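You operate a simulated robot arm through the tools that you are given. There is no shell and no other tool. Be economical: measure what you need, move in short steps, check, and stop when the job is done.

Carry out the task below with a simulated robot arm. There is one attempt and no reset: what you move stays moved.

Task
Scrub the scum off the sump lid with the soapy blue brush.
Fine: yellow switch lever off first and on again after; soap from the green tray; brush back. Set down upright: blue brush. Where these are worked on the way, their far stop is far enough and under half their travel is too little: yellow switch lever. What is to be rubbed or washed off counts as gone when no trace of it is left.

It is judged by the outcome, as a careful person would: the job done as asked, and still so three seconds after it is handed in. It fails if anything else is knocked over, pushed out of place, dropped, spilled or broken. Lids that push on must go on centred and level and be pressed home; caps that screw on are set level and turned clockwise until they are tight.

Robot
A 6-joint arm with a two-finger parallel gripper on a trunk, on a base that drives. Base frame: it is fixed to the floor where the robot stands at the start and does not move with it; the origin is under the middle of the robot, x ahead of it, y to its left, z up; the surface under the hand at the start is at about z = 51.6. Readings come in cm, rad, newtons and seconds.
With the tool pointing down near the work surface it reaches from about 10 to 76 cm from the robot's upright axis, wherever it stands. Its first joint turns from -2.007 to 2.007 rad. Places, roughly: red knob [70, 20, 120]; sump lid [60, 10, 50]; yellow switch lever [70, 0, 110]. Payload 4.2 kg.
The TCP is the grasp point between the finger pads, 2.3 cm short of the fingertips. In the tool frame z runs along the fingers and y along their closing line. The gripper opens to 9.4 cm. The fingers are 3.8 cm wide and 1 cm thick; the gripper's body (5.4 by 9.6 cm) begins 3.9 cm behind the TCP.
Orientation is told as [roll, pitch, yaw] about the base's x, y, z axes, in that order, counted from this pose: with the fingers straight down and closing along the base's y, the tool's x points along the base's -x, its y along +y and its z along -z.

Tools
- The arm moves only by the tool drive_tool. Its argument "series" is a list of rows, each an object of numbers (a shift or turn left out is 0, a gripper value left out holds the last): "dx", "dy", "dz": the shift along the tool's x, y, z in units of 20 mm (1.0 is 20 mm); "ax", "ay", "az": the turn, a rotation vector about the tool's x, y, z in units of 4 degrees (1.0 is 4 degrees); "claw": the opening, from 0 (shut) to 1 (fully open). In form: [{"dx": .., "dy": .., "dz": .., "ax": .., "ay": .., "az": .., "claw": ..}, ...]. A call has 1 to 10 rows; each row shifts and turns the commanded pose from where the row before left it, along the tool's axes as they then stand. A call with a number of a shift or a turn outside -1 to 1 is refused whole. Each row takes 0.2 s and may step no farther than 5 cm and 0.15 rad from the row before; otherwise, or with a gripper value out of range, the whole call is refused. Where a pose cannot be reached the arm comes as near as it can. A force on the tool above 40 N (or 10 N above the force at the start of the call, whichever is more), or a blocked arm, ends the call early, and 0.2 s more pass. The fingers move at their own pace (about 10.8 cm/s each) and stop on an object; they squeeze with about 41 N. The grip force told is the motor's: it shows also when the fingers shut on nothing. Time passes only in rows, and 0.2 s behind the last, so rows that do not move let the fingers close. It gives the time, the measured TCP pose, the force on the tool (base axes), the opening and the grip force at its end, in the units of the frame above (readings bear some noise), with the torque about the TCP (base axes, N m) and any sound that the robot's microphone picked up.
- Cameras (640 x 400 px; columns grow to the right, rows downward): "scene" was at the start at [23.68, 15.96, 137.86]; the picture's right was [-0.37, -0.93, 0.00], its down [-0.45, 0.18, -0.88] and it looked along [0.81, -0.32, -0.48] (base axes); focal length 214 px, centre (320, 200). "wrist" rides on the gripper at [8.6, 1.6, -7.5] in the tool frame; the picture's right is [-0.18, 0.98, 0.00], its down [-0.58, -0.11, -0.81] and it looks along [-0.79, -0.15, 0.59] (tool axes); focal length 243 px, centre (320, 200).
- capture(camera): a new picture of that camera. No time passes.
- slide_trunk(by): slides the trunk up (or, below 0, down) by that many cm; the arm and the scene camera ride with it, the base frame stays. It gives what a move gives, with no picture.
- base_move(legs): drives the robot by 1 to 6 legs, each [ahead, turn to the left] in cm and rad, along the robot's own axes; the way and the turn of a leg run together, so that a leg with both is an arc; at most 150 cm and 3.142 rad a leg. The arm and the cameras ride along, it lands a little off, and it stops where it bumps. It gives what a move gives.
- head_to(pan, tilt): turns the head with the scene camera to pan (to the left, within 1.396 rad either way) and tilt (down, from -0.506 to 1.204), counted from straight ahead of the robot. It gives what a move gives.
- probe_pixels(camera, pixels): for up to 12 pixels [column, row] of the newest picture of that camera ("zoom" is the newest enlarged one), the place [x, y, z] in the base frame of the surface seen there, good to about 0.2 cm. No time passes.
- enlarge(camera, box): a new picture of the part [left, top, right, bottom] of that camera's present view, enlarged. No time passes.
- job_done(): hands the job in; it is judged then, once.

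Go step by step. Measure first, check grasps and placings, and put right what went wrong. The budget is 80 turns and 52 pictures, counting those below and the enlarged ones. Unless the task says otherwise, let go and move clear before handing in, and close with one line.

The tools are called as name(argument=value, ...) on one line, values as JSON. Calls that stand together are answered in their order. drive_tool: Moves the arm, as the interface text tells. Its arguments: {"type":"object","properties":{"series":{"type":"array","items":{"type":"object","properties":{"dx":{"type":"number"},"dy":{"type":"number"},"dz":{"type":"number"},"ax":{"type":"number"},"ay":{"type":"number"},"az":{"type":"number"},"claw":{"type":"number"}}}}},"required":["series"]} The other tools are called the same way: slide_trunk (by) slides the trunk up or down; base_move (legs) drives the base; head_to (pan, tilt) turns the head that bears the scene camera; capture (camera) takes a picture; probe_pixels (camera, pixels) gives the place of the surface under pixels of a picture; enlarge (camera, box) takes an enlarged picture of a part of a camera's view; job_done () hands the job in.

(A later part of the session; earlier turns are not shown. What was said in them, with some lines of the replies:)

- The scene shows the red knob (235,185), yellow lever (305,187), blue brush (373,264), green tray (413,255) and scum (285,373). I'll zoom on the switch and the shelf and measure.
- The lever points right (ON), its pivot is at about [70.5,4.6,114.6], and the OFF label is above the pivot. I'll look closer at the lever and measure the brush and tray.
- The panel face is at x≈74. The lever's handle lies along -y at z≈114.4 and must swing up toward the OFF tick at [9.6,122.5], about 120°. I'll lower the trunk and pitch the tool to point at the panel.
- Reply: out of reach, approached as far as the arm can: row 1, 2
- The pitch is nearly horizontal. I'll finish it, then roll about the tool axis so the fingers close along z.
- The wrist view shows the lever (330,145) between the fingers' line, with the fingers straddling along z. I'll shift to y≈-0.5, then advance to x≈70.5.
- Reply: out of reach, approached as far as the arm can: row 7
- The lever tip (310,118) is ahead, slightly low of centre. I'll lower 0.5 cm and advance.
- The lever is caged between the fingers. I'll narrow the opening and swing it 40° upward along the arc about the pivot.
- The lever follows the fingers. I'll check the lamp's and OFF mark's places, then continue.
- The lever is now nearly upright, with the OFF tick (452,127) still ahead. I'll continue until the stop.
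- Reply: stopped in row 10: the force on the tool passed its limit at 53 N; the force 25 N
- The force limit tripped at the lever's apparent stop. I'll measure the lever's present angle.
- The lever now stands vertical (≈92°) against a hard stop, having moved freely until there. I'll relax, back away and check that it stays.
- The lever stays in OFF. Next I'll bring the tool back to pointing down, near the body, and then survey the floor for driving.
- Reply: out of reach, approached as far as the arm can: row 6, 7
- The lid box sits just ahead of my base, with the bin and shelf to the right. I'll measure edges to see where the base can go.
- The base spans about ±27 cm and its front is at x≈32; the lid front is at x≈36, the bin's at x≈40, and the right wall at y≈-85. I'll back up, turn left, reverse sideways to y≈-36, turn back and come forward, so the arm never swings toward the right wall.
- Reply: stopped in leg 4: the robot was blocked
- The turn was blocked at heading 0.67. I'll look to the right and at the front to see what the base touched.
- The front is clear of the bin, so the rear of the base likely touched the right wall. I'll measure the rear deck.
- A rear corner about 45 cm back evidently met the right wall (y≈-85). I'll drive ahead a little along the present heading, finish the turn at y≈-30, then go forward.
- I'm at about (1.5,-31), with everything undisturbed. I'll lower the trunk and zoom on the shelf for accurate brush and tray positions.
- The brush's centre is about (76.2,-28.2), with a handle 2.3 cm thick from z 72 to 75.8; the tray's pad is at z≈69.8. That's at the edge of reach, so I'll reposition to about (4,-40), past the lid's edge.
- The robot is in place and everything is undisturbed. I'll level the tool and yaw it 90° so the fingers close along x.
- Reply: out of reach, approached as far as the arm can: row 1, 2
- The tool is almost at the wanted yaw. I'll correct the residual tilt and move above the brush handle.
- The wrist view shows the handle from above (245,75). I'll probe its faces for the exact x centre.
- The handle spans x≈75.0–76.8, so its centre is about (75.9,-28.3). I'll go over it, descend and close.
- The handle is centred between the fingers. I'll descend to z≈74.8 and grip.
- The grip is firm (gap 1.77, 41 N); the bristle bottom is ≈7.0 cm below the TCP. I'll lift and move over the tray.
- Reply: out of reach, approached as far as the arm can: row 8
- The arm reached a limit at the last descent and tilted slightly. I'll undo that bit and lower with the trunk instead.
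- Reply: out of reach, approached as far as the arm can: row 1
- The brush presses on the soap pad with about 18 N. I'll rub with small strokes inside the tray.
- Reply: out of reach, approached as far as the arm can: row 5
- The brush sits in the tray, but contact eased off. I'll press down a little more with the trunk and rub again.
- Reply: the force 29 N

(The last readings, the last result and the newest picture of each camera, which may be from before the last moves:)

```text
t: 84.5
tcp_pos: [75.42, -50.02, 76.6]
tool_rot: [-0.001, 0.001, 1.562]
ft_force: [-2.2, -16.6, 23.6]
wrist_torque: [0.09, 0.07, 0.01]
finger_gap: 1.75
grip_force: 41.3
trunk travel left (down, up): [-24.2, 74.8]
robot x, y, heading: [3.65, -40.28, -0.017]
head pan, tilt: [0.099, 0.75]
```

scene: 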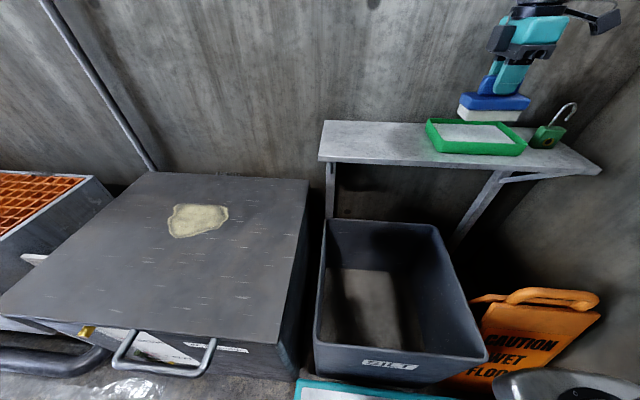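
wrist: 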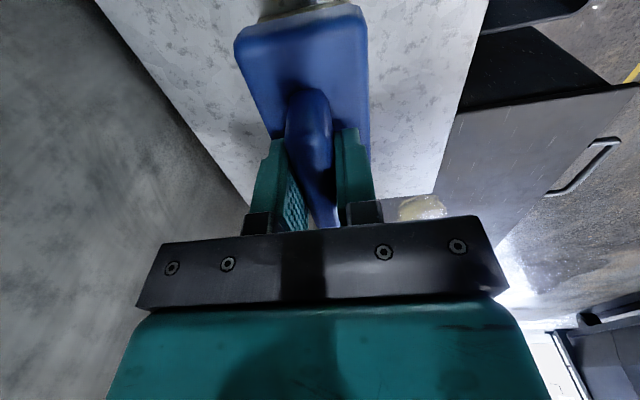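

Soaping was done under 12–24 N. I'll lift with the trunk and check the bristles.

slide_trunk(by=12)

enlarge(camera="scene", box=[400, 50, 592, 170])

```text
t: 86.0
tcp_pos: [75.53, -49.73, 88.59]
tool_rot: [0.004, -0.003, 1.568]
ft_force: [0.2, -0.1, -1.4]
wrist_torque: [0.0, -0.02, -0.01]
finger_gap: 1.77
grip_force: 40.7
trunk travel left (down, up): [-36.2, 62.8]
robot x, y, heading: [3.61, -40.21, -0.011]
head pan, tilt: [0.099, 0.75]
```

```text
3.33 times, centred on (496, 110) of scene
```

zoom: 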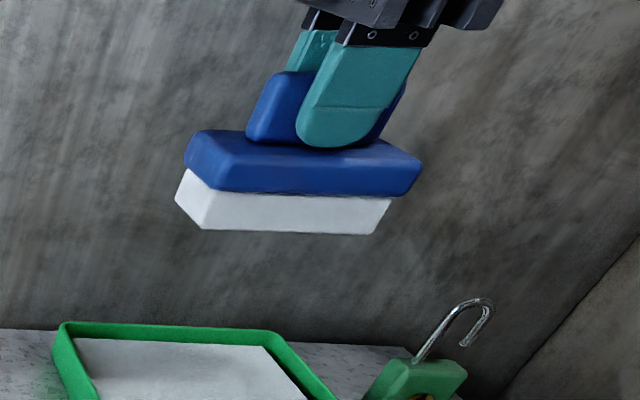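

The bristles are now whiter, i.e. soapy. I'll draw the arm in before driving to the lid.

drive_tool(series=[{"dy": 1, "dx": -0.8}, {"dy": 1, "dx": -0.8}, {"dy": 1, "dx": -0.8}, {"dy": 1, "dx": -0.8}, {"dy": 1, "dx": -0.8}, {"dy": 1, "dx": -0.8}, {"dy": 1, "dx": -0.6}, {"dy": 1}])

base_move(legs=[[-38, 0], [0, 0.36], [12, 0], [16, 1.04], [18, 0], [0, -1.39]])

```text
t: 87.8
tcp_pos: [70.03, -53.77, 92.46]
tool_rot: [0.005, -0.003, 1.566]
ft_force: [0.0, 0.5, -1.3]
wrist_torque: [0.03, -0.02, 0.0]
finger_gap: 1.78
grip_force: 40.9
out of reach, approached as far as the arm can: row 1, 2, 3, 4, 5, 6, 7, 8
trunk travel left (down, up): [-36.2, 62.8]
robot x, y, heading: [3.76, -40.16, -0.009]
head pan, tilt: [0.099, 0.75]
```

```text
t: 99.2
tcp_pos: [57.05, -20.07, 92.33]
tool_rot: [0.006, -0.001, 1.575]
ft_force: [0.4, -0.3, -1.7]
wrist_torque: [0.0, 0.0, -0.02]
finger_gap: 1.77
grip_force: 41.1
trunk travel left (down, up): [-36.2, 62.8]
robot x, y, heading: [-9.47, -7.59, -0.0]
head pan, tilt: [0.099, 0.75]
```

The drive went well (now at (-9.5,-7.6)), but the arm is against a joint limit, probably wrist yaw. I'll unwind the yaw a bit and see if it frees.

drive_tool(series=[{"az": 1}, {"az": 1}, {"az": 1}, {"az": 1}, {"az": 1}, {"az": 1}, {"az": 1}, {"az": 1}])

base_move(legs=[[8, 0]])

head_to(pan=0.1, tilt=1.0)

capture(camera="scene")

```text
t: 101.0
tcp_pos: [57.15, -20.0, 92.47]
tool_rot: [0.006, 0.001, 1.015]
ft_force: [0.6, 0.5, -2.0]
wrist_torque: [0.05, 0.03, 0.04]
finger_gap: 1.77
grip_force: 41.2
trunk travel left (down, up): [-36.2, 62.8]
robot x, y, heading: [-9.0, -7.04, 0.002]
head pan, tilt: [0.099, 0.75]
```

```text
t: 102.1
tcp_pos: [64.91, -20.06, 92.34]
tool_rot: [0.005, 0.001, 1.016]
ft_force: [-0.2, 0.5, -1.5]
wrist_torque: [0.02, -0.03, 0.0]
finger_gap: 1.78
grip_force: 40.7
trunk travel left (down, up): [-36.2, 62.8]
robot x, y, heading: [-1.37, -7.21, -0.002]
head pan, tilt: [0.099, 0.75]
```

```text
t: 102.9
tcp_pos: [65.08, -19.88, 92.42]
tool_rot: [0.004, 0.001, 1.019]
ft_force: [-0.2, -0.5, -0.8]
wrist_torque: [-0.01, 0.0, 0.01]
finger_gap: 1.76
grip_force: 40.8
trunk travel left (down, up): [-36.2, 62.8]
robot x, y, heading: [-1.43, -7.05, 0.005]
head pan, tilt: [0.099, 1.0]
```

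```text
22 pictures are left
```

scene: 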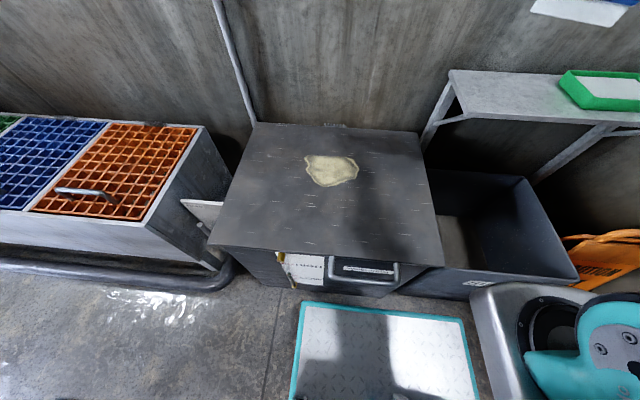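

The scum patch is at (331,170) on the lid. I'll zoom in and measure its outline.

enlarge(camera="scene", box=[268, 130, 396, 210])

probe_pixels(camera="scene", pixels=[[304, 158], [328, 155], [350, 158], [358, 170], [352, 180], [325, 187], [312, 180], [331, 170], [255, 124], [415, 130], [208, 245], [443, 265]])

```text
5.00 times, centred on (332, 170) of scene
```

zoom: 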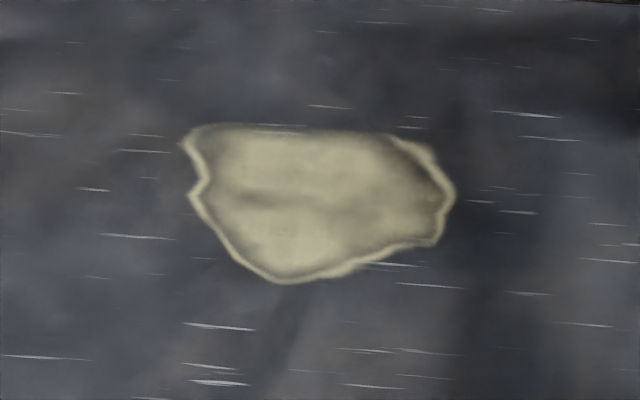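

```text
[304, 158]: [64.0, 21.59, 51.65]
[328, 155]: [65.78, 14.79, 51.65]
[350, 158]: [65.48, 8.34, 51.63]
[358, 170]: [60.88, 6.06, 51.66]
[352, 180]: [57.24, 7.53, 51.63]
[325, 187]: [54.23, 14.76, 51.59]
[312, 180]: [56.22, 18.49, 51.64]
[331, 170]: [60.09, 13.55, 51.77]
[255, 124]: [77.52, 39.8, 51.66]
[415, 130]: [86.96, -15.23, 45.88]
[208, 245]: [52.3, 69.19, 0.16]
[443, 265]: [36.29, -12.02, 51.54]
```

The scum spans x 54–66, y 6–22 at z 51.65. I'll swing the arm over it, at height first.

drive_tool(series=[{"dx": -1, "dy": 0.95}, {"dx": -1, "dy": 0.95}, {"dx": -1, "dy": 0.95}, {"dx": -1, "dy": 0.95}, {"dx": -1, "dy": 0.95}, {"dx": -1, "dy": 0.95}, {"dx": -1, "dy": 0.95}, {"dx": -1, "dy": 0.95}, {"dx": -1, "dy": 0.95}, {"dx": -1, "dy": 0.95}])

drive_tool(series=[{"dx": -1, "dy": 0.95}, {"dx": -1, "dy": 0.95}, {"az": -1}, {"az": -1}, {"az": -1}, {"az": -1}, {"az": -1}, {"az": -1}, {"az": -1}, {"az": -0.9}])

```text
t: 105.1
tcp_pos: [59.92, 7.08, 93.24]
tool_rot: [0.005, 0.001, 1.016]
ft_force: [0.1, -0.1, -1.4]
wrist_torque: [-0.04, 0.01, -0.01]
finger_gap: 1.77
grip_force: 41.4
out of reach, approached as far as the arm can: row 2, 5
trunk travel left (down, up): [-36.2, 62.8]
robot x, y, heading: [-1.14, -7.18, -0.004]
head pan, tilt: [0.099, 1.0]
```

```text
t: 107.3
tcp_pos: [58.62, 12.35, 93.23]
tool_rot: [0.007, -0.002, 1.572]
ft_force: [-0.8, -0.4, -1.3]
wrist_torque: [0.02, 0.01, -0.01]
finger_gap: 1.75
grip_force: 40.6
trunk travel left (down, up): [-36.2, 62.8]
robot x, y, heading: [-1.15, -7.46, 0.0]
head pan, tilt: [0.099, 1.0]
```

The arm is free, above the scum, and level. I'll lower with the trunk to just above the lid.

slide_trunk(by=-32.5)

capture(camera="wrist")

```text
t: 110.5
tcp_pos: [58.7, 12.45, 60.7]
tool_rot: [0.005, -0.004, 1.569]
ft_force: [0.2, 0.3, -1.1]
wrist_torque: [-0.01, -0.05, -0.02]
finger_gap: 1.79
grip_force: 41.3
trunk travel left (down, up): [-3.7, 95.3]
robot x, y, heading: [-1.55, -7.1, 0.0]
head pan, tilt: [0.099, 1.0]
```

```text
20 pictures are left
```

wrist: 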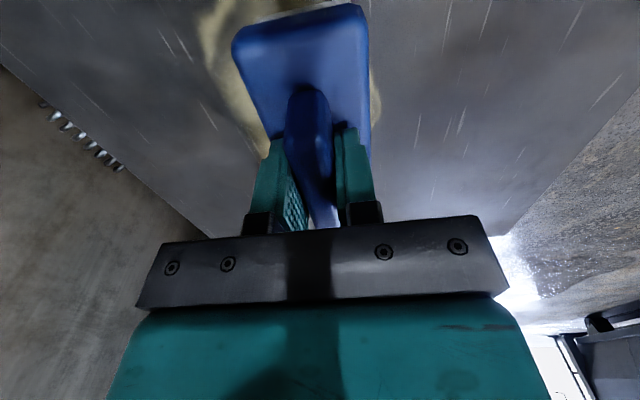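

The brush hovers ≈2 cm above the patch. I'll lower it until contact.

drive_tool(series=[{"dz": 0.5}, {"dz": 0.5}, {"dz": 0.1}, {}])

```text
t: 111.5
tcp_pos: [58.65, 12.42, 58.54]
tool_rot: [0.005, -0.002, 1.568]
ft_force: [0.6, 1.1, 0.2]
wrist_torque: [-0.04, -0.05, 0.01]
finger_gap: 1.77
grip_force: 41.1
trunk travel left (down, up): [-3.7, 95.3]
robot x, y, heading: [-1.03, -7.31, 0.0]
head pan, tilt: [0.099, 1.0]
```

Contact is just starting. I'll press slightly and stroke along x.

drive_tool(series=[{"dz": 0.1}, {"dy": -0.8}, {"dy": -0.8}, {"dy": -0.8}, {"dy": -0.8}, {"dy": -0.8}, {"dy": 0.8}, {"dy": 0.8}, {"dy": 0.8}, {"dy": 0.8}])

drive_tool(series=[{"dy": 0.8}, {"dy": 0.8}, {"dy": 0.8}, {"dy": 0.8}, {"dx": -0.9}, {"dx": -0.9}, {"dx": -0.9}, {"dy": -0.9}, {"dy": -0.9}, {"dy": -0.9}])

capture(camera="scene")

```text
t: 113.7
tcp_pos: [60.2, 12.56, 58.48]
tool_rot: [0.001, -0.004, 1.57]
ft_force: [13.4, 0.9, 34.2]
wrist_torque: [0.27, -0.64, -0.04]
finger_gap: 1.75
grip_force: 40.8
trunk travel left (down, up): [-3.7, 95.3]
robot x, y, heading: [-1.31, -7.2, 0.004]
head pan, tilt: [0.099, 1.0]
```

```text
t: 115.9
tcp_pos: [59.77, 18.43, 59.21]
tool_rot: [0.005, -0.003, 1.569]
ft_force: [-0.2, 0.5, -1.7]
wrist_torque: [-0.02, 0.03, -0.04]
finger_gap: 1.76
grip_force: 40.7
out of reach, approached as far as the arm can: row 3, 4
trunk travel left (down, up): [-3.7, 95.3]
robot x, y, heading: [-1.31, -7.11, 0.002]
head pan, tilt: [0.099, 1.0]
```

```text
19 pictures are left
```

scene: 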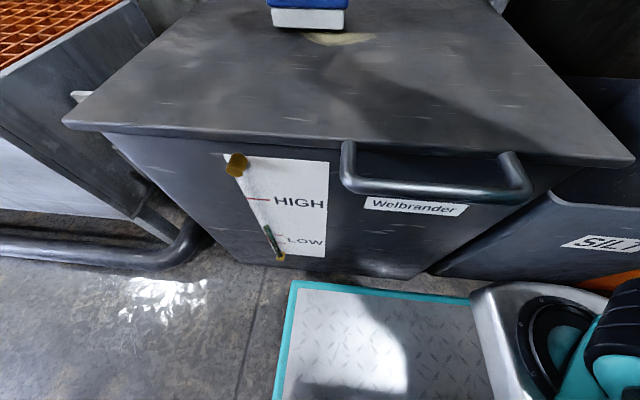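

The near end hit the arm's inner limit (x≈54) and contact was lost. I'll look at the result with the head raised.

head_to(pan=0.2, tilt=0.6)

capture(camera="scene")

```text
t: 116.7
tcp_pos: [59.87, 18.33, 59.21]
tool_rot: [0.003, -0.001, 1.569]
ft_force: [-0.1, 0.6, -1.1]
wrist_torque: [0.0, -0.01, 0.02]
finger_gap: 1.76
grip_force: 41.3
trunk travel left (down, up): [-3.7, 95.3]
robot x, y, heading: [-1.06, -7.33, 0.006]
head pan, tilt: [0.201, 0.6]
```

```text
18 pictures are left
```

scene: 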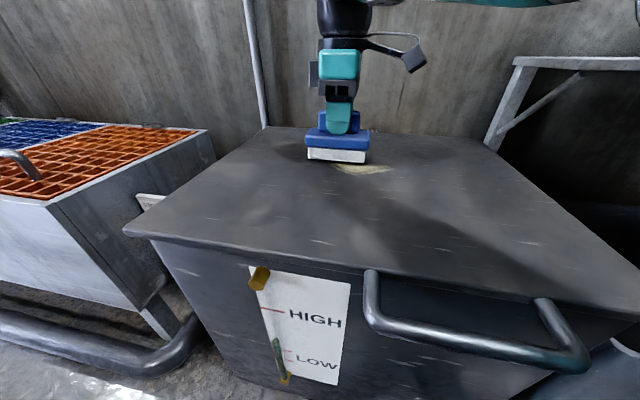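

enlarge(camera="scene", box=[288, 120, 416, 200])

probe_pixels(camera="zoom", pixels=[[240, 220], [300, 265], [380, 260], [520, 238], [430, 210], [420, 230]])

```text
5.00 times, centred on (352, 160) of scene
```

zoom: 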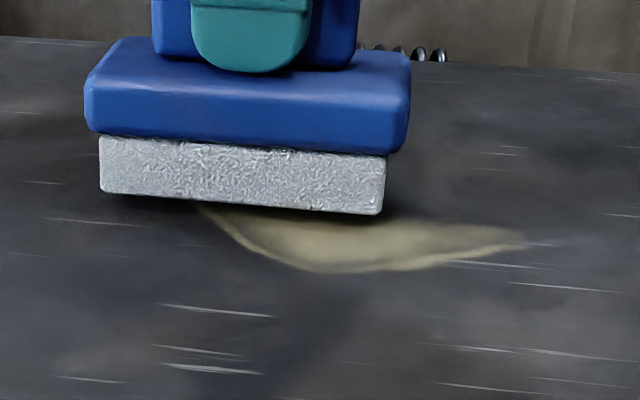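

```text
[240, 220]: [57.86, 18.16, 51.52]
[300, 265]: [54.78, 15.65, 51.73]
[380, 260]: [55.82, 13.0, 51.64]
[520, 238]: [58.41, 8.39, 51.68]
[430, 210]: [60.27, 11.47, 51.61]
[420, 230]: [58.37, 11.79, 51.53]
```

The scum is fading where rubbed. I'll lift and back the base off by 7 cm so the whole patch is comfortably within reach.

drive_tool(series=[{"dz": -0.7}])

base_move(legs=[[-7, 0]])

drive_tool(series=[{"dx": 0.5}, {"dz": 0.5}, {"dz": 0.5}, {}])

```text
t: 117.1
tcp_pos: [59.72, 18.34, 60.64]
tool_rot: [0.007, -0.003, 1.569]
ft_force: [-0.3, 0.5, -0.9]
wrist_torque: [0.03, 0.0, 0.02]
finger_gap: 1.76
grip_force: 41.4
trunk travel left (down, up): [-3.7, 95.3]
robot x, y, heading: [-1.3, -7.42, -0.002]
head pan, tilt: [0.201, 0.6]
```

```text
t: 118.2
tcp_pos: [52.9, 18.33, 60.54]
tool_rot: [0.006, -0.002, 1.569]
ft_force: [-0.5, 0.4, -2.0]
wrist_torque: [0.0, -0.02, 0.03]
finger_gap: 1.78
grip_force: 41.2
trunk travel left (down, up): [-3.7, 95.3]
robot x, y, heading: [-7.94, -6.72, 0.001]
head pan, tilt: [0.201, 0.6]
```

```text
t: 119.2
tcp_pos: [52.84, 17.39, 58.59]
tool_rot: [0.005, -0.001, 1.569]
ft_force: [0.8, 0.2, -1.7]
wrist_torque: [-0.02, 0.02, 0.01]
finger_gap: 1.76
grip_force: 40.7
trunk travel left (down, up): [-3.7, 95.3]
robot x, y, heading: [-8.11, -7.18, -0.0]
head pan, tilt: [0.201, 0.6]
```

Now I'll press lightly and do long strokes over x 53–66 at y≈17 and y≈11.

drive_tool(series=[{"dz": 0.12}, {"dy": -0.95}, {"dy": -0.95}, {"dy": -0.95}, {"dy": -0.95}, {"dy": -0.95}, {"dy": -0.95}, {"dy": -0.95}, {"dy": 0.95}, {"dy": 0.95}])

drive_tool(series=[{"dy": 0.95}, {"dy": 0.95}, {"dy": 0.95}, {"dy": 0.95}, {"dy": 0.95}, {"dx": 1}, {"dx": 1}, {"dx": 1}, {"dy": -0.95}, {"dy": -0.95}])

drive_tool(series=[{"dy": -0.95}, {"dy": -0.95}, {"dy": -0.95}, {"dy": -0.95}, {"dy": -0.95}, {"dy": 0.95}, {"dy": 0.95}, {"dy": 0.95}, {"dy": 0.95}, {"dy": 0.95}])

drive_tool(series=[{"dy": 0.95}, {"dy": 0.95}, {"dx": -0.8}, {"dx": -0.8}, {"dy": -0.95}, {"dy": -0.95}, {"dy": -0.95}, {"dy": -0.95}, {"dy": -0.95}, {"dy": -0.95}])

enlarge(camera="scene", box=[240, 100, 432, 220])

```text
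t: 120.8
tcp_pos: [62.5, 16.59, 58.32]
tool_rot: [-0.006, -0.009, 1.568]
ft_force: [-1.2, -1.3, 16.7]
wrist_torque: [-0.96, 0.41, -0.03]
finger_gap: 1.79
grip_force: 40.3
out of reach, approached as far as the arm can: row 6, 7
trunk travel left (down, up): [-3.7, 95.3]
robot x, y, heading: [-8.21, -7.26, 0.003]
head pan, tilt: [0.201, 0.6]
stopped in row 7: the force on the tool passed its limit at 53 N (the readings are from after the stop); the commanded pose is now the measured one
```

```text
t: 122.2
tcp_pos: [52.85, 14.99, 58.33]
tool_rot: [-0.006, -0.011, 1.573]
ft_force: [-1.3, -4.4, 16.7]
wrist_torque: [-1.05, 0.53, -0.01]
finger_gap: 1.78
grip_force: 40.4
trunk travel left (down, up): [-3.7, 95.3]
robot x, y, heading: [-7.9, -6.95, -0.001]
head pan, tilt: [0.201, 0.6]
stopped in row 7: the force on the tool passed its limit at 41 N (the readings are from after the stop); the commanded pose is now the measured one
```

```text
t: 124.4
tcp_pos: [52.8, 14.9, 58.24]
tool_rot: [-0.007, -0.01, 1.577]
ft_force: [10.1, 2.9, 28.0]
wrist_torque: [-1.21, 0.08, 0.37]
finger_gap: 1.77
grip_force: 41.2
trunk travel left (down, up): [-3.7, 95.3]
robot x, y, heading: [-8.32, -7.28, -0.001]
head pan, tilt: [0.201, 0.6]
```

```text
t: 126.6
tcp_pos: [60.45, 18.13, 58.29]
tool_rot: [-0.007, -0.011, 1.575]
ft_force: [-7.7, 0.7, 21.3]
wrist_torque: [-0.52, 0.75, -0.26]
finger_gap: 1.78
grip_force: 40.8
trunk travel left (down, up): [-3.7, 95.3]
robot x, y, heading: [-8.58, -6.84, 0.001]
head pan, tilt: [0.201, 0.6]
```

```text
3.33 times, centred on (336, 160) of scene
```

zoom: 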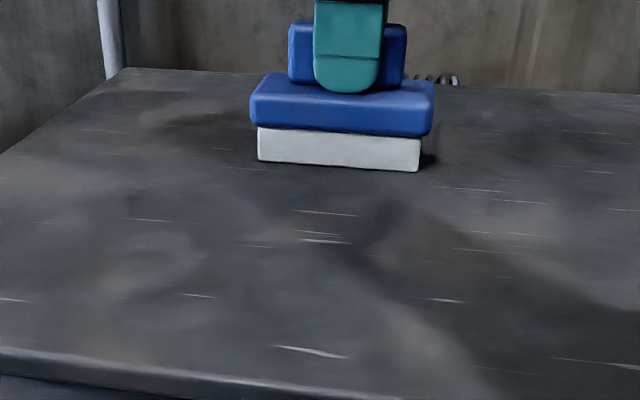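

The near side looks clean. I'll raise with the trunk and inspect the whole patch area.

slide_trunk(by=25)

head_to(pan=0.3, tilt=0.75)

enlarge(camera="scene", box=[192, 80, 448, 240])

```text
t: 129.2
tcp_pos: [60.54, 18.27, 83.1]
tool_rot: [-0.004, -0.007, 1.574]
ft_force: [-0.2, -0.2, -1.6]
wrist_torque: [0.0, -0.01, 0.01]
finger_gap: 1.77
grip_force: 40.7
trunk travel left (down, up): [-28.7, 70.3]
robot x, y, heading: [-8.34, -7.21, 0.004]
head pan, tilt: [0.201, 0.6]
```

```text
t: 129.9
tcp_pos: [60.44, 18.24, 83.23]
tool_rot: [-0.002, -0.009, 1.575]
ft_force: [0.2, 0.4, -1.1]
wrist_torque: [0.02, -0.02, -0.01]
finger_gap: 1.76
grip_force: 41.1
trunk travel left (down, up): [-28.7, 70.3]
robot x, y, heading: [-8.28, -7.31, 0.002]
head pan, tilt: [0.3, 0.75]
```

```text
2.50 times, centred on (320, 160) of scene
```

zoom: 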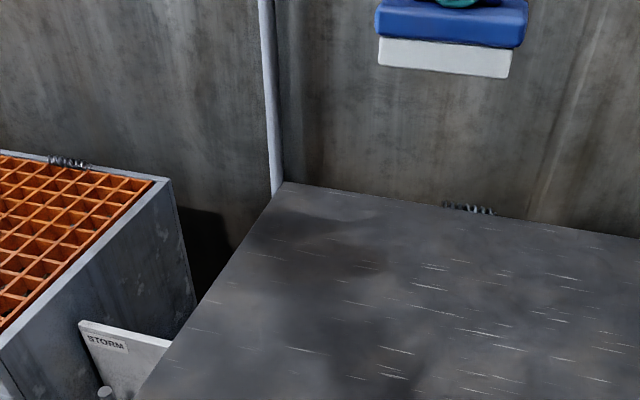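

No yellowish patch is seen. I'll zoom closer on the exact area to be sure.

probe_pixels(camera="zoom", pixels=[[300, 300], [450, 300], [380, 250], [520, 260], [420, 360], [560, 350]])

enlarge(camera="scene", box=[320, 155, 480, 255])

```text
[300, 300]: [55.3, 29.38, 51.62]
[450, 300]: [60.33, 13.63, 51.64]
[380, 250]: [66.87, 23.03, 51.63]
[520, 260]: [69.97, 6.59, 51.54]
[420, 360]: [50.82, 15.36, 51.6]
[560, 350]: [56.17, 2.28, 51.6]
```

```text
4.00 times, centred on (400, 205) of scene
```

zoom: 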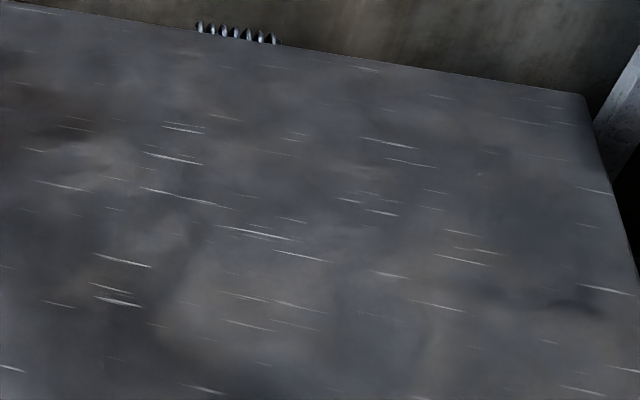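

The patch seems gone, but its right edge (y≈6–8) had the least rubbing. I'll zoom hard there.

enlarge(camera="scene", box=[352, 175, 416, 215])

```text
10.00 times, centred on (384, 195) of scene
```

zoom: 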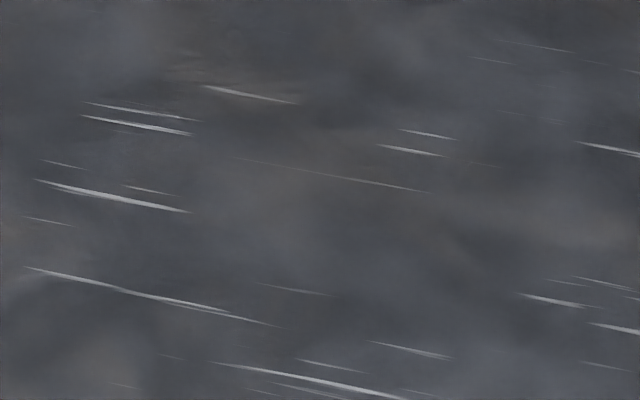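

No trace is visible, yet I'll make one extra pass over the right edge for certainty.

drive_tool(series=[{"dx": 1, "dy": 0.5}, {"dx": 1, "dy": 0.5}, {"dx": 1, "dy": 0.5}, {"dx": 1, "dy": 0.5}, {"dx": 0.6}])

slide_trunk(by=-24.9)

drive_tool(series=[{"dy": -0.8}, {"dy": -0.8}, {"dy": -0.8}, {"dy": -0.8}, {"dy": 0.8}, {"dy": 0.8}, {"dy": 0.8}, {"dy": 0.8}])

```text
t: 131.1
tcp_pos: [56.43, 9.08, 83.19]
tool_rot: [-0.005, -0.01, 1.573]
ft_force: [0.3, 0.0, -1.5]
wrist_torque: [0.0, 0.0, 0.04]
finger_gap: 1.74
grip_force: 41.1
trunk travel left (down, up): [-28.7, 70.3]
robot x, y, heading: [-8.32, -7.37, -0.005]
head pan, tilt: [0.3, 0.75]
```

```text
t: 133.6
tcp_pos: [56.66, 9.25, 58.4]
tool_rot: [-0.003, -0.01, 1.577]
ft_force: [1.2, 1.5, 2.7]
wrist_torque: [-0.17, 0.06, 0.06]
finger_gap: 1.77
grip_force: 41.1
trunk travel left (down, up): [-3.8, 95.2]
robot x, y, heading: [-7.81, -7.28, -0.0]
head pan, tilt: [0.3, 0.75]
```

```text
t: 135.4
tcp_pos: [56.72, 9.38, 58.38]
tool_rot: [-0.005, -0.01, 1.576]
ft_force: [-0.2, 0.2, -1.1]
wrist_torque: [0.03, 0.03, 0.04]
finger_gap: 1.76
grip_force: 41.0
trunk travel left (down, up): [-3.8, 95.2]
robot x, y, heading: [-8.42, -7.45, -0.0]
head pan, tilt: [0.3, 0.75]
```

Contact was too light; I'll press 0.2 cm more and repeat along the right edge and across the far edge.

drive_tool(series=[{"dz": 0.12}, {"dy": -0.8}, {"dy": -0.8}, {"dy": -0.8}, {"dy": -0.8}, {"dx": -0.9}, {"dx": -0.9}, {"dx": -0.9}, {"dx": -0.9}, {}])

drive_tool(series=[{"dx": 0.9}, {"dx": 0.9}, {"dx": 0.9}, {"dx": 0.9}, {"dy": 0.8}, {"dy": 0.8}, {"dy": 0.8}, {"dz": -0.5}, {"dz": -1}])

```text
t: 137.6
tcp_pos: [62.84, 16.4, 58.29]
tool_rot: [-0.004, -0.01, 1.577]
ft_force: [5.3, -3.0, 21.6]
wrist_torque: [-1.32, 0.21, 0.32]
finger_gap: 1.77
grip_force: 41.2
trunk travel left (down, up): [-3.8, 95.2]
robot x, y, heading: [-8.54, -7.57, 0.004]
head pan, tilt: [0.3, 0.75]
```

```text
t: 139.1
tcp_pos: [60.02, 9.1, 58.39]
tool_rot: [-0.011, -0.015, 1.578]
ft_force: [-2.5, 4.3, 13.3]
wrist_torque: [-0.39, 0.56, -0.22]
finger_gap: 1.76
grip_force: 41.1
trunk travel left (down, up): [-3.8, 95.2]
robot x, y, heading: [-8.33, -7.18, -0.001]
head pan, tilt: [0.3, 0.75]
stopped in row 7: the force on the tool passed its limit at 41 N (the readings are from after the stop); the commanded pose is now the measured one
```

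I'll raise the trunk and take a final look at the lid before driving back.

slide_trunk(by=33)

enlarge(camera="scene", box=[288, 130, 480, 250])

```text
t: 142.3
tcp_pos: [60.02, 8.97, 91.23]
tool_rot: [-0.01, -0.013, 1.577]
ft_force: [0.2, 0.3, -1.8]
wrist_torque: [-0.04, -0.02, -0.03]
finger_gap: 1.8
grip_force: 40.8
trunk travel left (down, up): [-36.8, 62.2]
robot x, y, heading: [-8.53, -7.42, 0.006]
head pan, tilt: [0.3, 0.75]
```

```text
3.33 times, centred on (384, 190) of scene
```

zoom: 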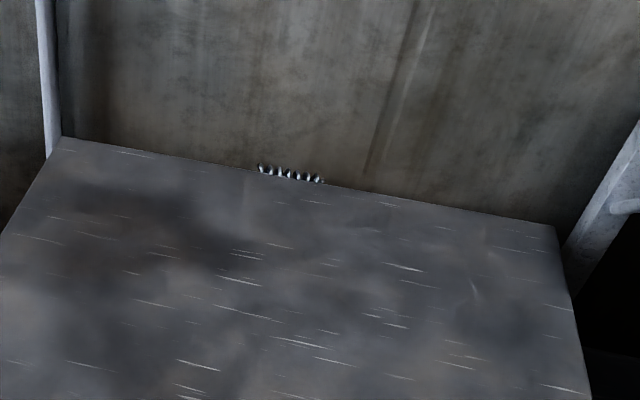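

The lid is clean. I'll drive back to the shelf along the earlier path reversed, holding the brush at z≈91.

base_move(legs=[[-1.2, 0], [0, 1.39], [-18, 0], [-16, -1.04], [-12, 0], [0, -0.355]])

base_move(legs=[[36, 0]])

head_to(pan=0.1, tilt=0.75)

capture(camera="scene")

```text
t: 152.2
tcp_pos: [34.08, -27.1, 91.27]
tool_rot: [-0.009, -0.011, 1.536]
ft_force: [-0.5, 0.3, -1.7]
wrist_torque: [0.02, 0.01, 0.0]
finger_gap: 1.77
grip_force: 41.3
trunk travel left (down, up): [-36.8, 62.2]
robot x, y, heading: [-34.56, -40.76, -0.039]
head pan, tilt: [0.3, 0.75]
```

```text
t: 154.4
tcp_pos: [69.24, -28.54, 91.31]
tool_rot: [-0.009, -0.011, 1.537]
ft_force: [0.3, -0.4, -1.8]
wrist_torque: [0.03, 0.01, -0.02]
finger_gap: 1.78
grip_force: 40.9
trunk travel left (down, up): [-36.8, 62.2]
robot x, y, heading: [0.3, -41.76, -0.042]
head pan, tilt: [0.3, 0.75]
```

```text
t: 155.2
tcp_pos: [69.31, -28.43, 91.23]
tool_rot: [-0.01, -0.013, 1.537]
ft_force: [-0.1, -0.1, -2.2]
wrist_torque: [-0.03, -0.01, 0.0]
finger_gap: 1.77
grip_force: 41.3
trunk travel left (down, up): [-36.8, 62.2]
robot x, y, heading: [0.95, -41.77, -0.042]
head pan, tilt: [0.099, 0.75]
```

```text
11 pictures are left
```

scene: 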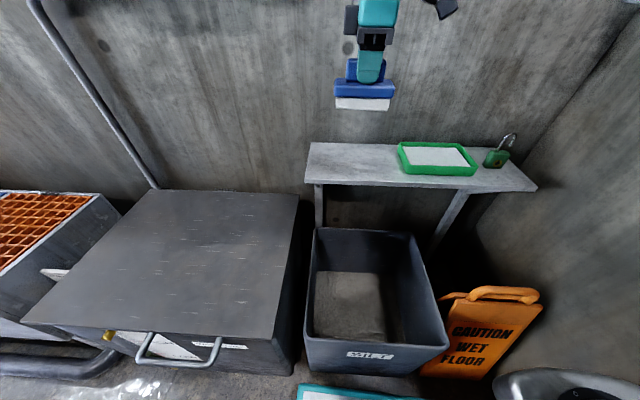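

The brush hangs over the shelf near its home. I'll come 3 cm closer, level it and move above its original spot.

base_move(legs=[[3, 0]])

drive_tool(series=[{"az": -0.45, "ay": 0.17, "ax": -0.14}, {"dy": -0.9}, {"dy": -0.9}, {}])

```text
t: 156.0
tcp_pos: [72.36, -28.52, 91.16]
tool_rot: [-0.01, -0.011, 1.537]
ft_force: [0.3, 0.2, -1.1]
wrist_torque: [0.0, 0.02, 0.0]
finger_gap: 1.78
grip_force: 40.5
trunk travel left (down, up): [-36.8, 62.2]
robot x, y, heading: [3.93, -42.7, -0.04]
head pan, tilt: [0.099, 0.75]
```

```text
t: 157.0
tcp_pos: [75.82, -28.6, 91.23]
tool_rot: [0.002, 0.001, 1.569]
ft_force: [-0.4, 0.3, -1.9]
wrist_torque: [0.04, -0.03, -0.04]
finger_gap: 1.73
grip_force: 41.2
trunk travel left (down, up): [-36.8, 62.2]
robot x, y, heading: [3.87, -42.09, -0.036]
head pan, tilt: [0.099, 0.75]
```

It is level and aligned. I'll lower with the trunk to just above the shelf.

drive_tool(series=[{"dx": -0.18, "dy": -0.07}])

slide_trunk(by=-16)

slide_trunk(by=-0.6)

```text
t: 157.4
tcp_pos: [76.02, -28.16, 91.28]
tool_rot: [0.0, -0.002, 1.569]
ft_force: [0.0, 0.0, -1.9]
wrist_torque: [-0.04, 0.01, -0.02]
finger_gap: 1.77
grip_force: 41.1
trunk travel left (down, up): [-36.8, 62.2]
robot x, y, heading: [3.59, -42.18, -0.038]
head pan, tilt: [0.099, 0.75]
```

```text
t: 159.2
tcp_pos: [76.08, -28.16, 75.12]
tool_rot: [0.001, -0.001, 1.57]
ft_force: [-0.1, -0.4, -1.6]
wrist_torque: [-0.01, 0.02, -0.04]
finger_gap: 1.78
grip_force: 41.0
trunk travel left (down, up): [-20.8, 78.2]
robot x, y, heading: [3.55, -42.56, -0.039]
head pan, tilt: [0.099, 0.75]
```

```text
t: 159.8
tcp_pos: [75.92, -28.15, 74.6]
tool_rot: [0.0, 0.001, 1.569]
ft_force: [-0.2, -0.2, -1.7]
wrist_torque: [0.0, -0.01, -0.02]
finger_gap: 1.77
grip_force: 40.1
trunk travel left (down, up): [-20.2, 78.8]
robot x, y, heading: [3.35, -41.87, -0.039]
head pan, tilt: [0.099, 0.75]
```

slide_trunk(by=-0.15)

enlarge(camera="scene", box=[290, 60, 482, 180])

```text
t: 160.3
tcp_pos: [75.98, -28.26, 74.44]
tool_rot: [-0.001, 0.0, 1.57]
ft_force: [-0.1, -0.7, -0.4]
wrist_torque: [-0.02, 0.0, -0.01]
finger_gap: 1.78
grip_force: 40.9
trunk travel left (down, up): [-20.0, 79.0]
robot x, y, heading: [3.22, -42.19, -0.043]
head pan, tilt: [0.099, 0.75]
```

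```text
3.33 times, centred on (386, 120) of scene
```

zoom: 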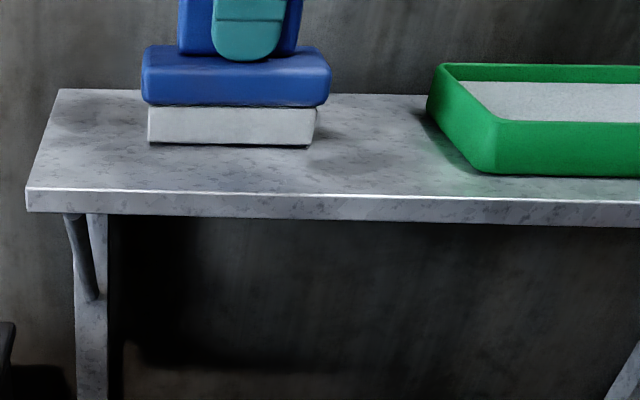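

The weight is now carried by the shelf (force -0.4 N), so the brush stands on it. I'll release and lift off.

drive_tool(series=[{"claw": 0.3}, {"claw": 0.5}, {}, {}])

slide_trunk(by=20)

enlarge(camera="scene", box=[272, 140, 528, 300])

```text
t: 161.3
tcp_pos: [75.99, -28.1, 74.46]
tool_rot: [-0.001, 0.0, 1.57]
ft_force: [0.2, 0.0, 0.3]
wrist_torque: [0.01, 0.01, 0.0]
finger_gap: 4.72
grip_force: 0.1
trunk travel left (down, up): [-20.0, 79.0]
robot x, y, heading: [3.7, -42.15, -0.038]
head pan, tilt: [0.099, 0.75]
```

```text
t: 163.5
tcp_pos: [76.05, -28.23, 94.37]
tool_rot: [0.001, -0.001, 1.57]
ft_force: [-0.2, 0.3, 0.6]
wrist_torque: [0.0, 0.03, 0.0]
finger_gap: 4.73
grip_force: 0.0
trunk travel left (down, up): [-40.0, 59.0]
robot x, y, heading: [3.31, -42.27, -0.037]
head pan, tilt: [0.099, 0.75]
```

```text
2.50 times, centred on (400, 220) of scene
```

zoom: 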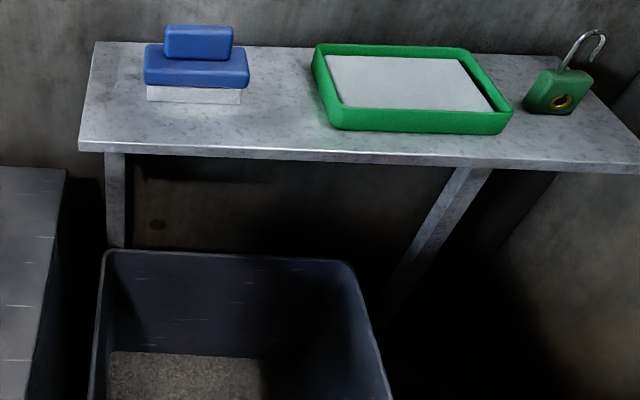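

The brush is upright in its old place. I'll retract the arm and unwind its yaw before driving to the panel.

drive_tool(series=[{"dy": 0.8}, {"dy": 0.8}, {"dy": 0.8}, {"dy": 0.8}, {"dy": 0.8}, {"az": 1}, {"az": 1}, {"az": 1}, {"az": 1}, {"az": 1}])

drive_tool(series=[{"az": 1}, {"az": 1}, {"az": 1}, {"az": 1}, {"az": 1}, {"az": 1}, {"az": 1}, {"az": 1}, {"az": 1}, {"az": 1}])

drive_tool(series=[{"az": 1}, {"az": 1}, {"az": 1}, {"az": 1}, {"az": 1}, {"az": 1}, {"az": 1}, {"az": 0.5}, {"dx": 1}])

slide_trunk(by=16.5)

```text
t: 165.7
tcp_pos: [68.14, -28.26, 94.39]
tool_rot: [0.0, 0.0, 1.219]
ft_force: [0.3, 0.2, -0.3]
wrist_torque: [-0.01, 0.01, -0.01]
finger_gap: 4.69
grip_force: 0.2
trunk travel left (down, up): [-40.0, 59.0]
robot x, y, heading: [3.27, -42.23, -0.039]
head pan, tilt: [0.099, 0.75]
```

```text
t: 167.9
tcp_pos: [68.09, -28.27, 94.42]
tool_rot: [0.001, 0.0, 0.52]
ft_force: [-0.5, 0.5, 0.3]
wrist_torque: [0.0, 0.0, 0.01]
finger_gap: 4.69
grip_force: 0.0
trunk travel left (down, up): [-40.0, 59.0]
robot x, y, heading: [3.69, -42.2, -0.033]
head pan, tilt: [0.099, 0.75]
```

```text
t: 169.9
tcp_pos: [66.04, -28.09, 94.44]
tool_rot: [-0.001, -0.002, -0.003]
ft_force: [0.1, -0.2, -0.8]
wrist_torque: [0.02, 0.0, -0.03]
finger_gap: 4.71
grip_force: 0.0
trunk travel left (down, up): [-40.0, 59.0]
robot x, y, heading: [3.4, -42.39, -0.039]
head pan, tilt: [0.099, 0.75]
```

```text
t: 171.8
tcp_pos: [66.1, -28.11, 110.95]
tool_rot: [-0.001, -0.001, -0.001]
ft_force: [-0.4, 0.2, 0.2]
wrist_torque: [-0.02, 0.02, 0.03]
finger_gap: 4.71
grip_force: 0.2
trunk travel left (down, up): [-56.5, 42.5]
robot x, y, heading: [3.62, -42.23, -0.038]
head pan, tilt: [0.099, 0.75]
```

I'll pitch the tool to horizontal here, where there is free space.

drive_tool(series=[{"ay": -1}, {"ay": -1}, {"ay": -1}, {"ay": -1}, {"ay": -1}, {"ay": -1}, {"ay": -1}, {"ay": -1}, {"ay": -1}, {"ay": -1}])

drive_tool(series=[{"ay": -1}, {"ay": -1}, {"ay": -1}, {"ay": -1}, {"ay": -1}, {"ay": -1}, {"ay": -1}, {"ay": -1}, {"ay": -1}, {"ay": -1}])

drive_tool(series=[{"ay": -1}, {"ay": -1}, {"ay": -0.45}, {"dx": -0.8, "dz": -0.7}, {"dx": -0.8, "dz": -0.7}, {"dx": -0.8, "dz": -0.7}, {"dx": -0.8, "dz": -0.7}, {"dx": -0.8, "dz": -0.7}])

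base_move(legs=[[-36, 0], [0, 0.4], [12, 0], [16, 1.04], [20, 0], [0, -1.4]])

```text
t: 173.9
tcp_pos: [65.93, -28.16, 110.9]
tool_rot: [0.001, -0.699, -0.004]
ft_force: [0.1, -0.3, -0.3]
wrist_torque: [-0.01, 0.03, 0.03]
finger_gap: 4.71
grip_force: 0.0
trunk travel left (down, up): [-56.5, 42.5]
robot x, y, heading: [3.63, -41.87, -0.035]
head pan, tilt: [0.099, 0.75]
```

```text
t: 176.2
tcp_pos: [65.95, -28.17, 110.85]
tool_rot: [0.007, -1.399, -0.007]
ft_force: [-0.3, -0.2, 0.4]
wrist_torque: [0.02, -0.01, -0.01]
finger_gap: 4.67
grip_force: 0.0
trunk travel left (down, up): [-56.5, 42.5]
robot x, y, heading: [3.39, -42.34, -0.037]
head pan, tilt: [0.099, 0.75]
```

```text
t: 177.9
tcp_pos: [59.09, -28.56, 118.79]
tool_rot: [-0.561, -1.564, 0.55]
ft_force: [0.4, 0.0, 0.4]
wrist_torque: [0.02, 0.0, -0.02]
finger_gap: 4.69
grip_force: 0.1
trunk travel left (down, up): [-56.5, 42.5]
robot x, y, heading: [3.74, -42.23, -0.035]
head pan, tilt: [0.099, 0.75]
```

```text
t: 189.5
tcp_pos: [49.05, 8.19, 118.82]
tool_rot: [0.221, -1.566, -0.234]
ft_force: [0.4, 0.0, 0.1]
wrist_torque: [0.02, 0.02, 0.04]
finger_gap: 4.71
grip_force: 0.1
trunk travel left (down, up): [-56.5, 42.5]
robot x, y, heading: [-6.57, -5.69, -0.036]
head pan, tilt: [0.099, 0.75]
```

The drive ended well, with the tool pointing at the panel. I'll go 5.5 cm ahead, line up with the upright lever and look.

base_move(legs=[[5.5, 0]])

drive_tool(series=[{"dy": -0.75}, {"dy": -0.75, "dx": -0.1}, {"dz": 1}, {"dz": 1}, {"dz": 0.7}, {}])

capture(camera="wrist")

```text
t: 190.4
tcp_pos: [54.48, 7.82, 118.91]
tool_rot: [0.106, -1.568, -0.119]
ft_force: [0.5, -0.2, -0.2]
wrist_torque: [0.01, 0.0, -0.04]
finger_gap: 4.71
grip_force: 0.1
trunk travel left (down, up): [-56.5, 42.5]
robot x, y, heading: [-0.95, -5.39, -0.042]
head pan, tilt: [0.099, 0.75]
```

```text
t: 191.8
tcp_pos: [60.0, 4.76, 119.07]
tool_rot: [0.062, -1.569, -0.072]
ft_force: [0.1, -0.6, 0.0]
wrist_torque: [-0.03, 0.01, 0.02]
finger_gap: 4.71
grip_force: 0.0
trunk travel left (down, up): [-56.5, 42.5]
robot x, y, heading: [-1.42, -5.47, -0.038]
head pan, tilt: [0.099, 0.75]
```

```text
8 pictures are left
```

wrist: 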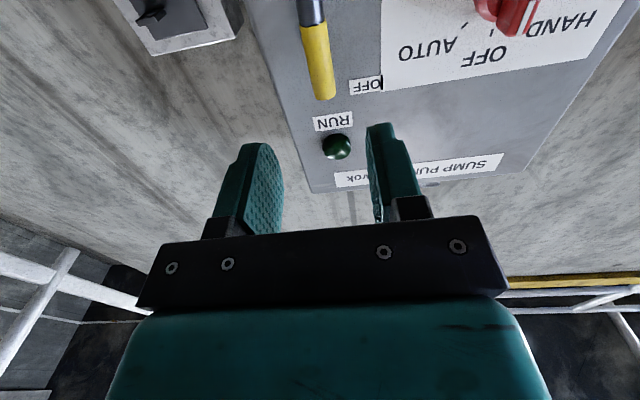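

probe_pixels(camera="wrist", pixels=[[320, 92], [316, 60], [312, 30], [308, 10]])

drive_tool(series=[{"dz": 1, "dy": 0.1}, {"dz": 1}, {"dz": 1}, {"dz": 1}, {}])

capture(camera="wrist")

```text
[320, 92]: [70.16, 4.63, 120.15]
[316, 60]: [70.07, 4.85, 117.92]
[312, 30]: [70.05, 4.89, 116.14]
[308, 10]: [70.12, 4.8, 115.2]
```

```text
t: 193.1
tcp_pos: [67.99, 4.95, 119.03]
tool_rot: [0.056, -1.566, -0.068]
ft_force: [0.2, -0.3, 0.9]
wrist_torque: [0.02, 0.01, 0.02]
finger_gap: 4.71
grip_force: 0.0
trunk travel left (down, up): [-56.5, 42.5]
robot x, y, heading: [-1.13, -5.88, -0.044]
head pan, tilt: [0.099, 0.75]
```

```text
7 pictures are left
```

wrist: 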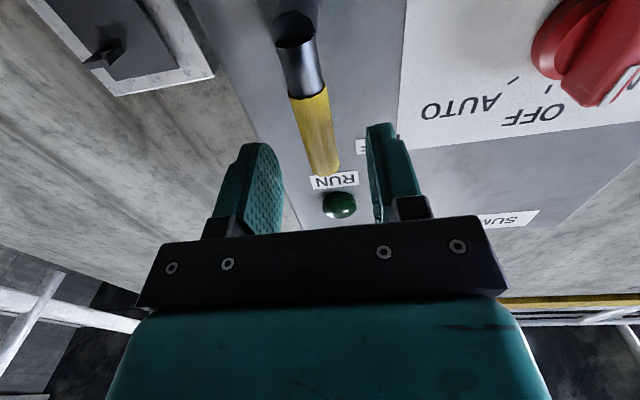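

The upright lever is between the fingers. I'll advance, narrow the cage and start swinging it back toward ON.

drive_tool(series=[{"dz": 1}, {"dz": 0.2, "claw": 0.34}, {}, {"dy": -0.17, "dx": 0.006, "az": 1}, {"dy": -0.17, "dx": 0.006, "az": 1}, {"dy": -0.17, "dx": 0.006, "az": 1}, {"dy": -0.17, "dx": 0.006, "az": 1}, {"dy": -0.17, "dx": 0.006, "az": 1}, {"dy": -0.17, "dx": 0.006, "az": 1}, {"dy": -0.17, "dx": 0.006, "az": 1}])

drive_tool(series=[{"dy": -0.17, "dx": 0.006, "az": 1}, {"dy": -0.17, "dx": 0.006, "az": 1}, {"dy": -0.17, "dx": 0.006, "az": 1}, {"dy": -0.17, "dx": 0.006, "az": 1}, {"dy": -0.17, "dx": 0.006, "az": 1}, {"dy": -0.17, "dx": 0.006, "az": 1}, {"dy": -0.17, "dx": 0.006, "az": 1}, {"dy": -0.17, "dx": 0.006, "az": 1}])

capture(camera="wrist")

```text
t: 195.2
tcp_pos: [70.42, 2.64, 118.46]
tool_rot: [1.562, -1.082, -1.575]
ft_force: [0.2, 0.8, -0.3]
wrist_torque: [-0.01, 0.01, 0.02]
finger_gap: 3.24
grip_force: 0.2
trunk travel left (down, up): [-56.5, 42.5]
robot x, y, heading: [-1.26, -5.98, -0.043]
head pan, tilt: [0.099, 0.75]
```

```text
t: 197.1
tcp_pos: [70.28, 0.62, 116.69]
tool_rot: [1.568, -0.521, -1.582]
ft_force: [-0.4, -0.1, 1.3]
wrist_torque: [-0.01, 0.01, 0.01]
finger_gap: 3.27
grip_force: 0.8
trunk travel left (down, up): [-56.5, 42.5]
robot x, y, heading: [-1.27, -6.07, -0.042]
head pan, tilt: [0.099, 0.75]
```

```text
6 pictures are left
```

wrist: 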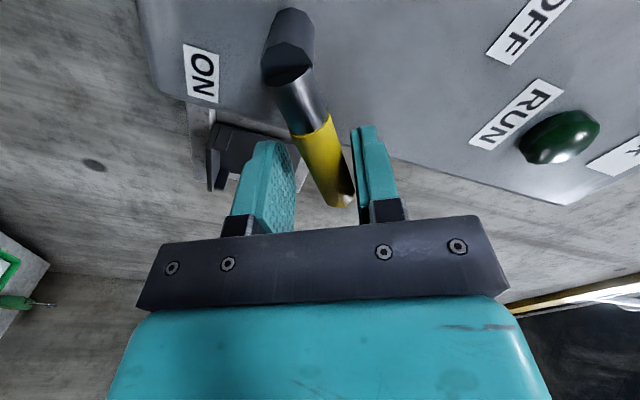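

The lever follows well. I'll continue until the ON stop is felt.

drive_tool(series=[{"dy": -0.17, "dx": 0.006, "az": 1}, {"dy": -0.17, "dx": 0.006, "az": 1}, {"dy": -0.17, "dx": 0.006, "az": 1}, {"dy": -0.17, "dx": 0.006, "az": 1}, {"dy": -0.17, "dx": 0.006, "az": 1}, {"dy": -0.17, "dx": 0.006, "az": 1}, {"dy": -0.17, "dx": 0.006, "az": 1}, {"dy": -0.17, "dx": 0.006, "az": 1}, {"dy": -0.17}, {"dy": -0.15}])

drive_tool(series=[{"dy": -0.15}, {"dy": -0.15}, {"dy": -0.15}, {"dy": -0.15}])

capture(camera="wrist")

```text
t: 199.2
tcp_pos: [70.42, 0.1, 113.39]
tool_rot: [1.567, 0.036, -1.583]
ft_force: [-0.2, 0.2, 0.8]
wrist_torque: [0.0, -0.02, 0.02]
finger_gap: 3.25
grip_force: 0.8
trunk travel left (down, up): [-56.5, 42.5]
robot x, y, heading: [-1.09, -5.35, -0.045]
head pan, tilt: [0.099, 0.75]
```

```text
t: 200.2
tcp_pos: [70.21, -0.01, 112.61]
tool_rot: [1.577, 0.036, -1.583]
ft_force: [10.2, -1.9, 30.6]
wrist_torque: [-0.59, 0.01, 0.21]
finger_gap: 4.57
grip_force: 14.9
trunk travel left (down, up): [-56.5, 42.5]
robot x, y, heading: [-1.06, -5.52, -0.043]
head pan, tilt: [0.099, 0.75]
```

```text
5 pictures are left
```

wrist: 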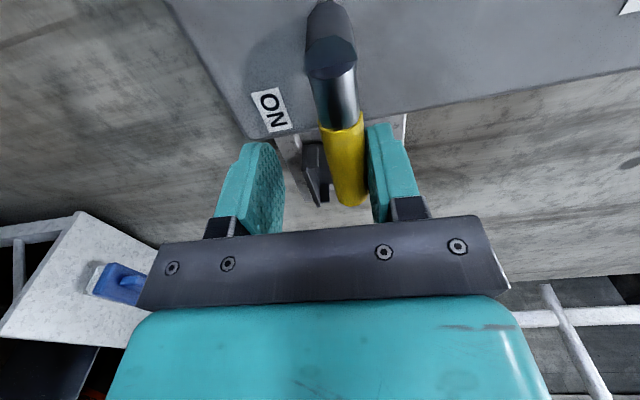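

The lever is hard against the ON stop (30 N). I'll measure it, relax, and back out.

probe_pixels(camera="wrist", pixels=[[348, 185], [342, 145], [335, 100], [330, 60]])

drive_tool(series=[{"claw": 0.5, "dy": 0.2}, {"claw": 0.5, "dy": 0.2}, {"dz": -1}, {"dz": -1}, {"dz": -1}, {"dz": -1}, {"dz": -1}, {"dz": -1}])

capture(camera="wrist")

```text
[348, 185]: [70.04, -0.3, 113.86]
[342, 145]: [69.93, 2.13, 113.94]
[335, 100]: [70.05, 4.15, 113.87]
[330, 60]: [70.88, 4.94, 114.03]
```

```text
t: 202.1
tcp_pos: [58.31, 0.09, 113.18]
tool_rot: [1.567, 0.036, -1.584]
ft_force: [-0.1, -0.7, 0.4]
wrist_torque: [0.03, 0.0, 0.0]
finger_gap: 4.7
grip_force: 0.1
trunk travel left (down, up): [-56.5, 42.5]
robot x, y, heading: [-1.46, -5.89, -0.037]
head pan, tilt: [0.099, 0.75]
```

```text
4 pictures are left
```

wrist: 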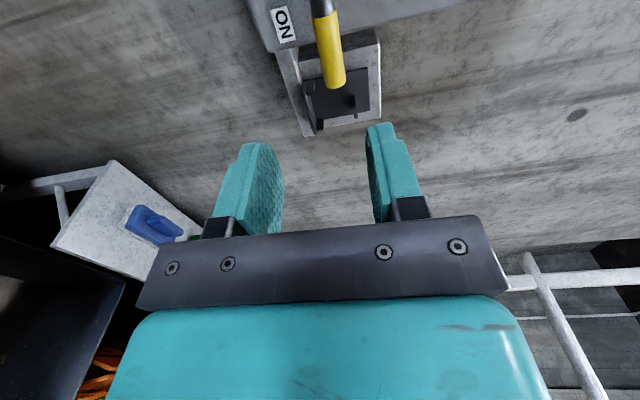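

The lever is back at ON (horizontal, z≈113.9) and the hand is clear. I'll take one last overall look.

head_to(pan=-0.1, tilt=0.85)

capture(camera="scene")

```text
t: 202.8
tcp_pos: [58.35, 0.03, 113.2]
tool_rot: [1.567, 0.035, -1.583]
ft_force: [-0.3, 0.0, -0.2]
wrist_torque: [-0.01, -0.01, 0.0]
finger_gap: 4.7
grip_force: 0.1
trunk travel left (down, up): [-56.5, 42.5]
robot x, y, heading: [-1.43, -5.87, -0.044]
head pan, tilt: [-0.099, 0.85]
```

```text
3 pictures are left
```

scene: 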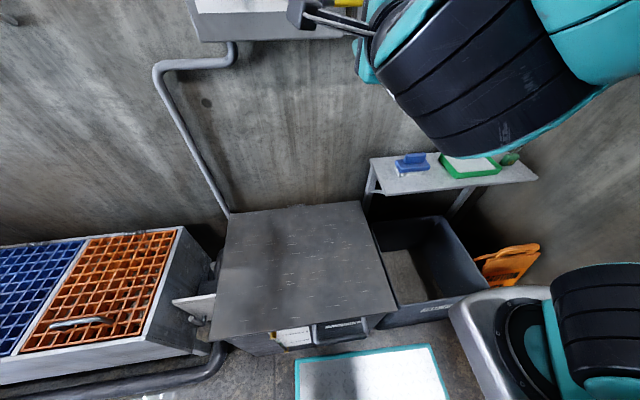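

The lid is clean, the brush stands upright on the shelf beside the tray, and nothing else has moved, so I'm handing in.

job_done()

```text
The job is handed in.
```

The job is handed in: the sump lid is scrubbed with no scum showing in the last pictures, and the soapy brush stands upright in its old place on the shelf. The yellow lever went to its OFF stop first and is back hard against its ON stop. On the way, the base bumped something beside it once, probably the right wall, and stopped; nothing looks moved.
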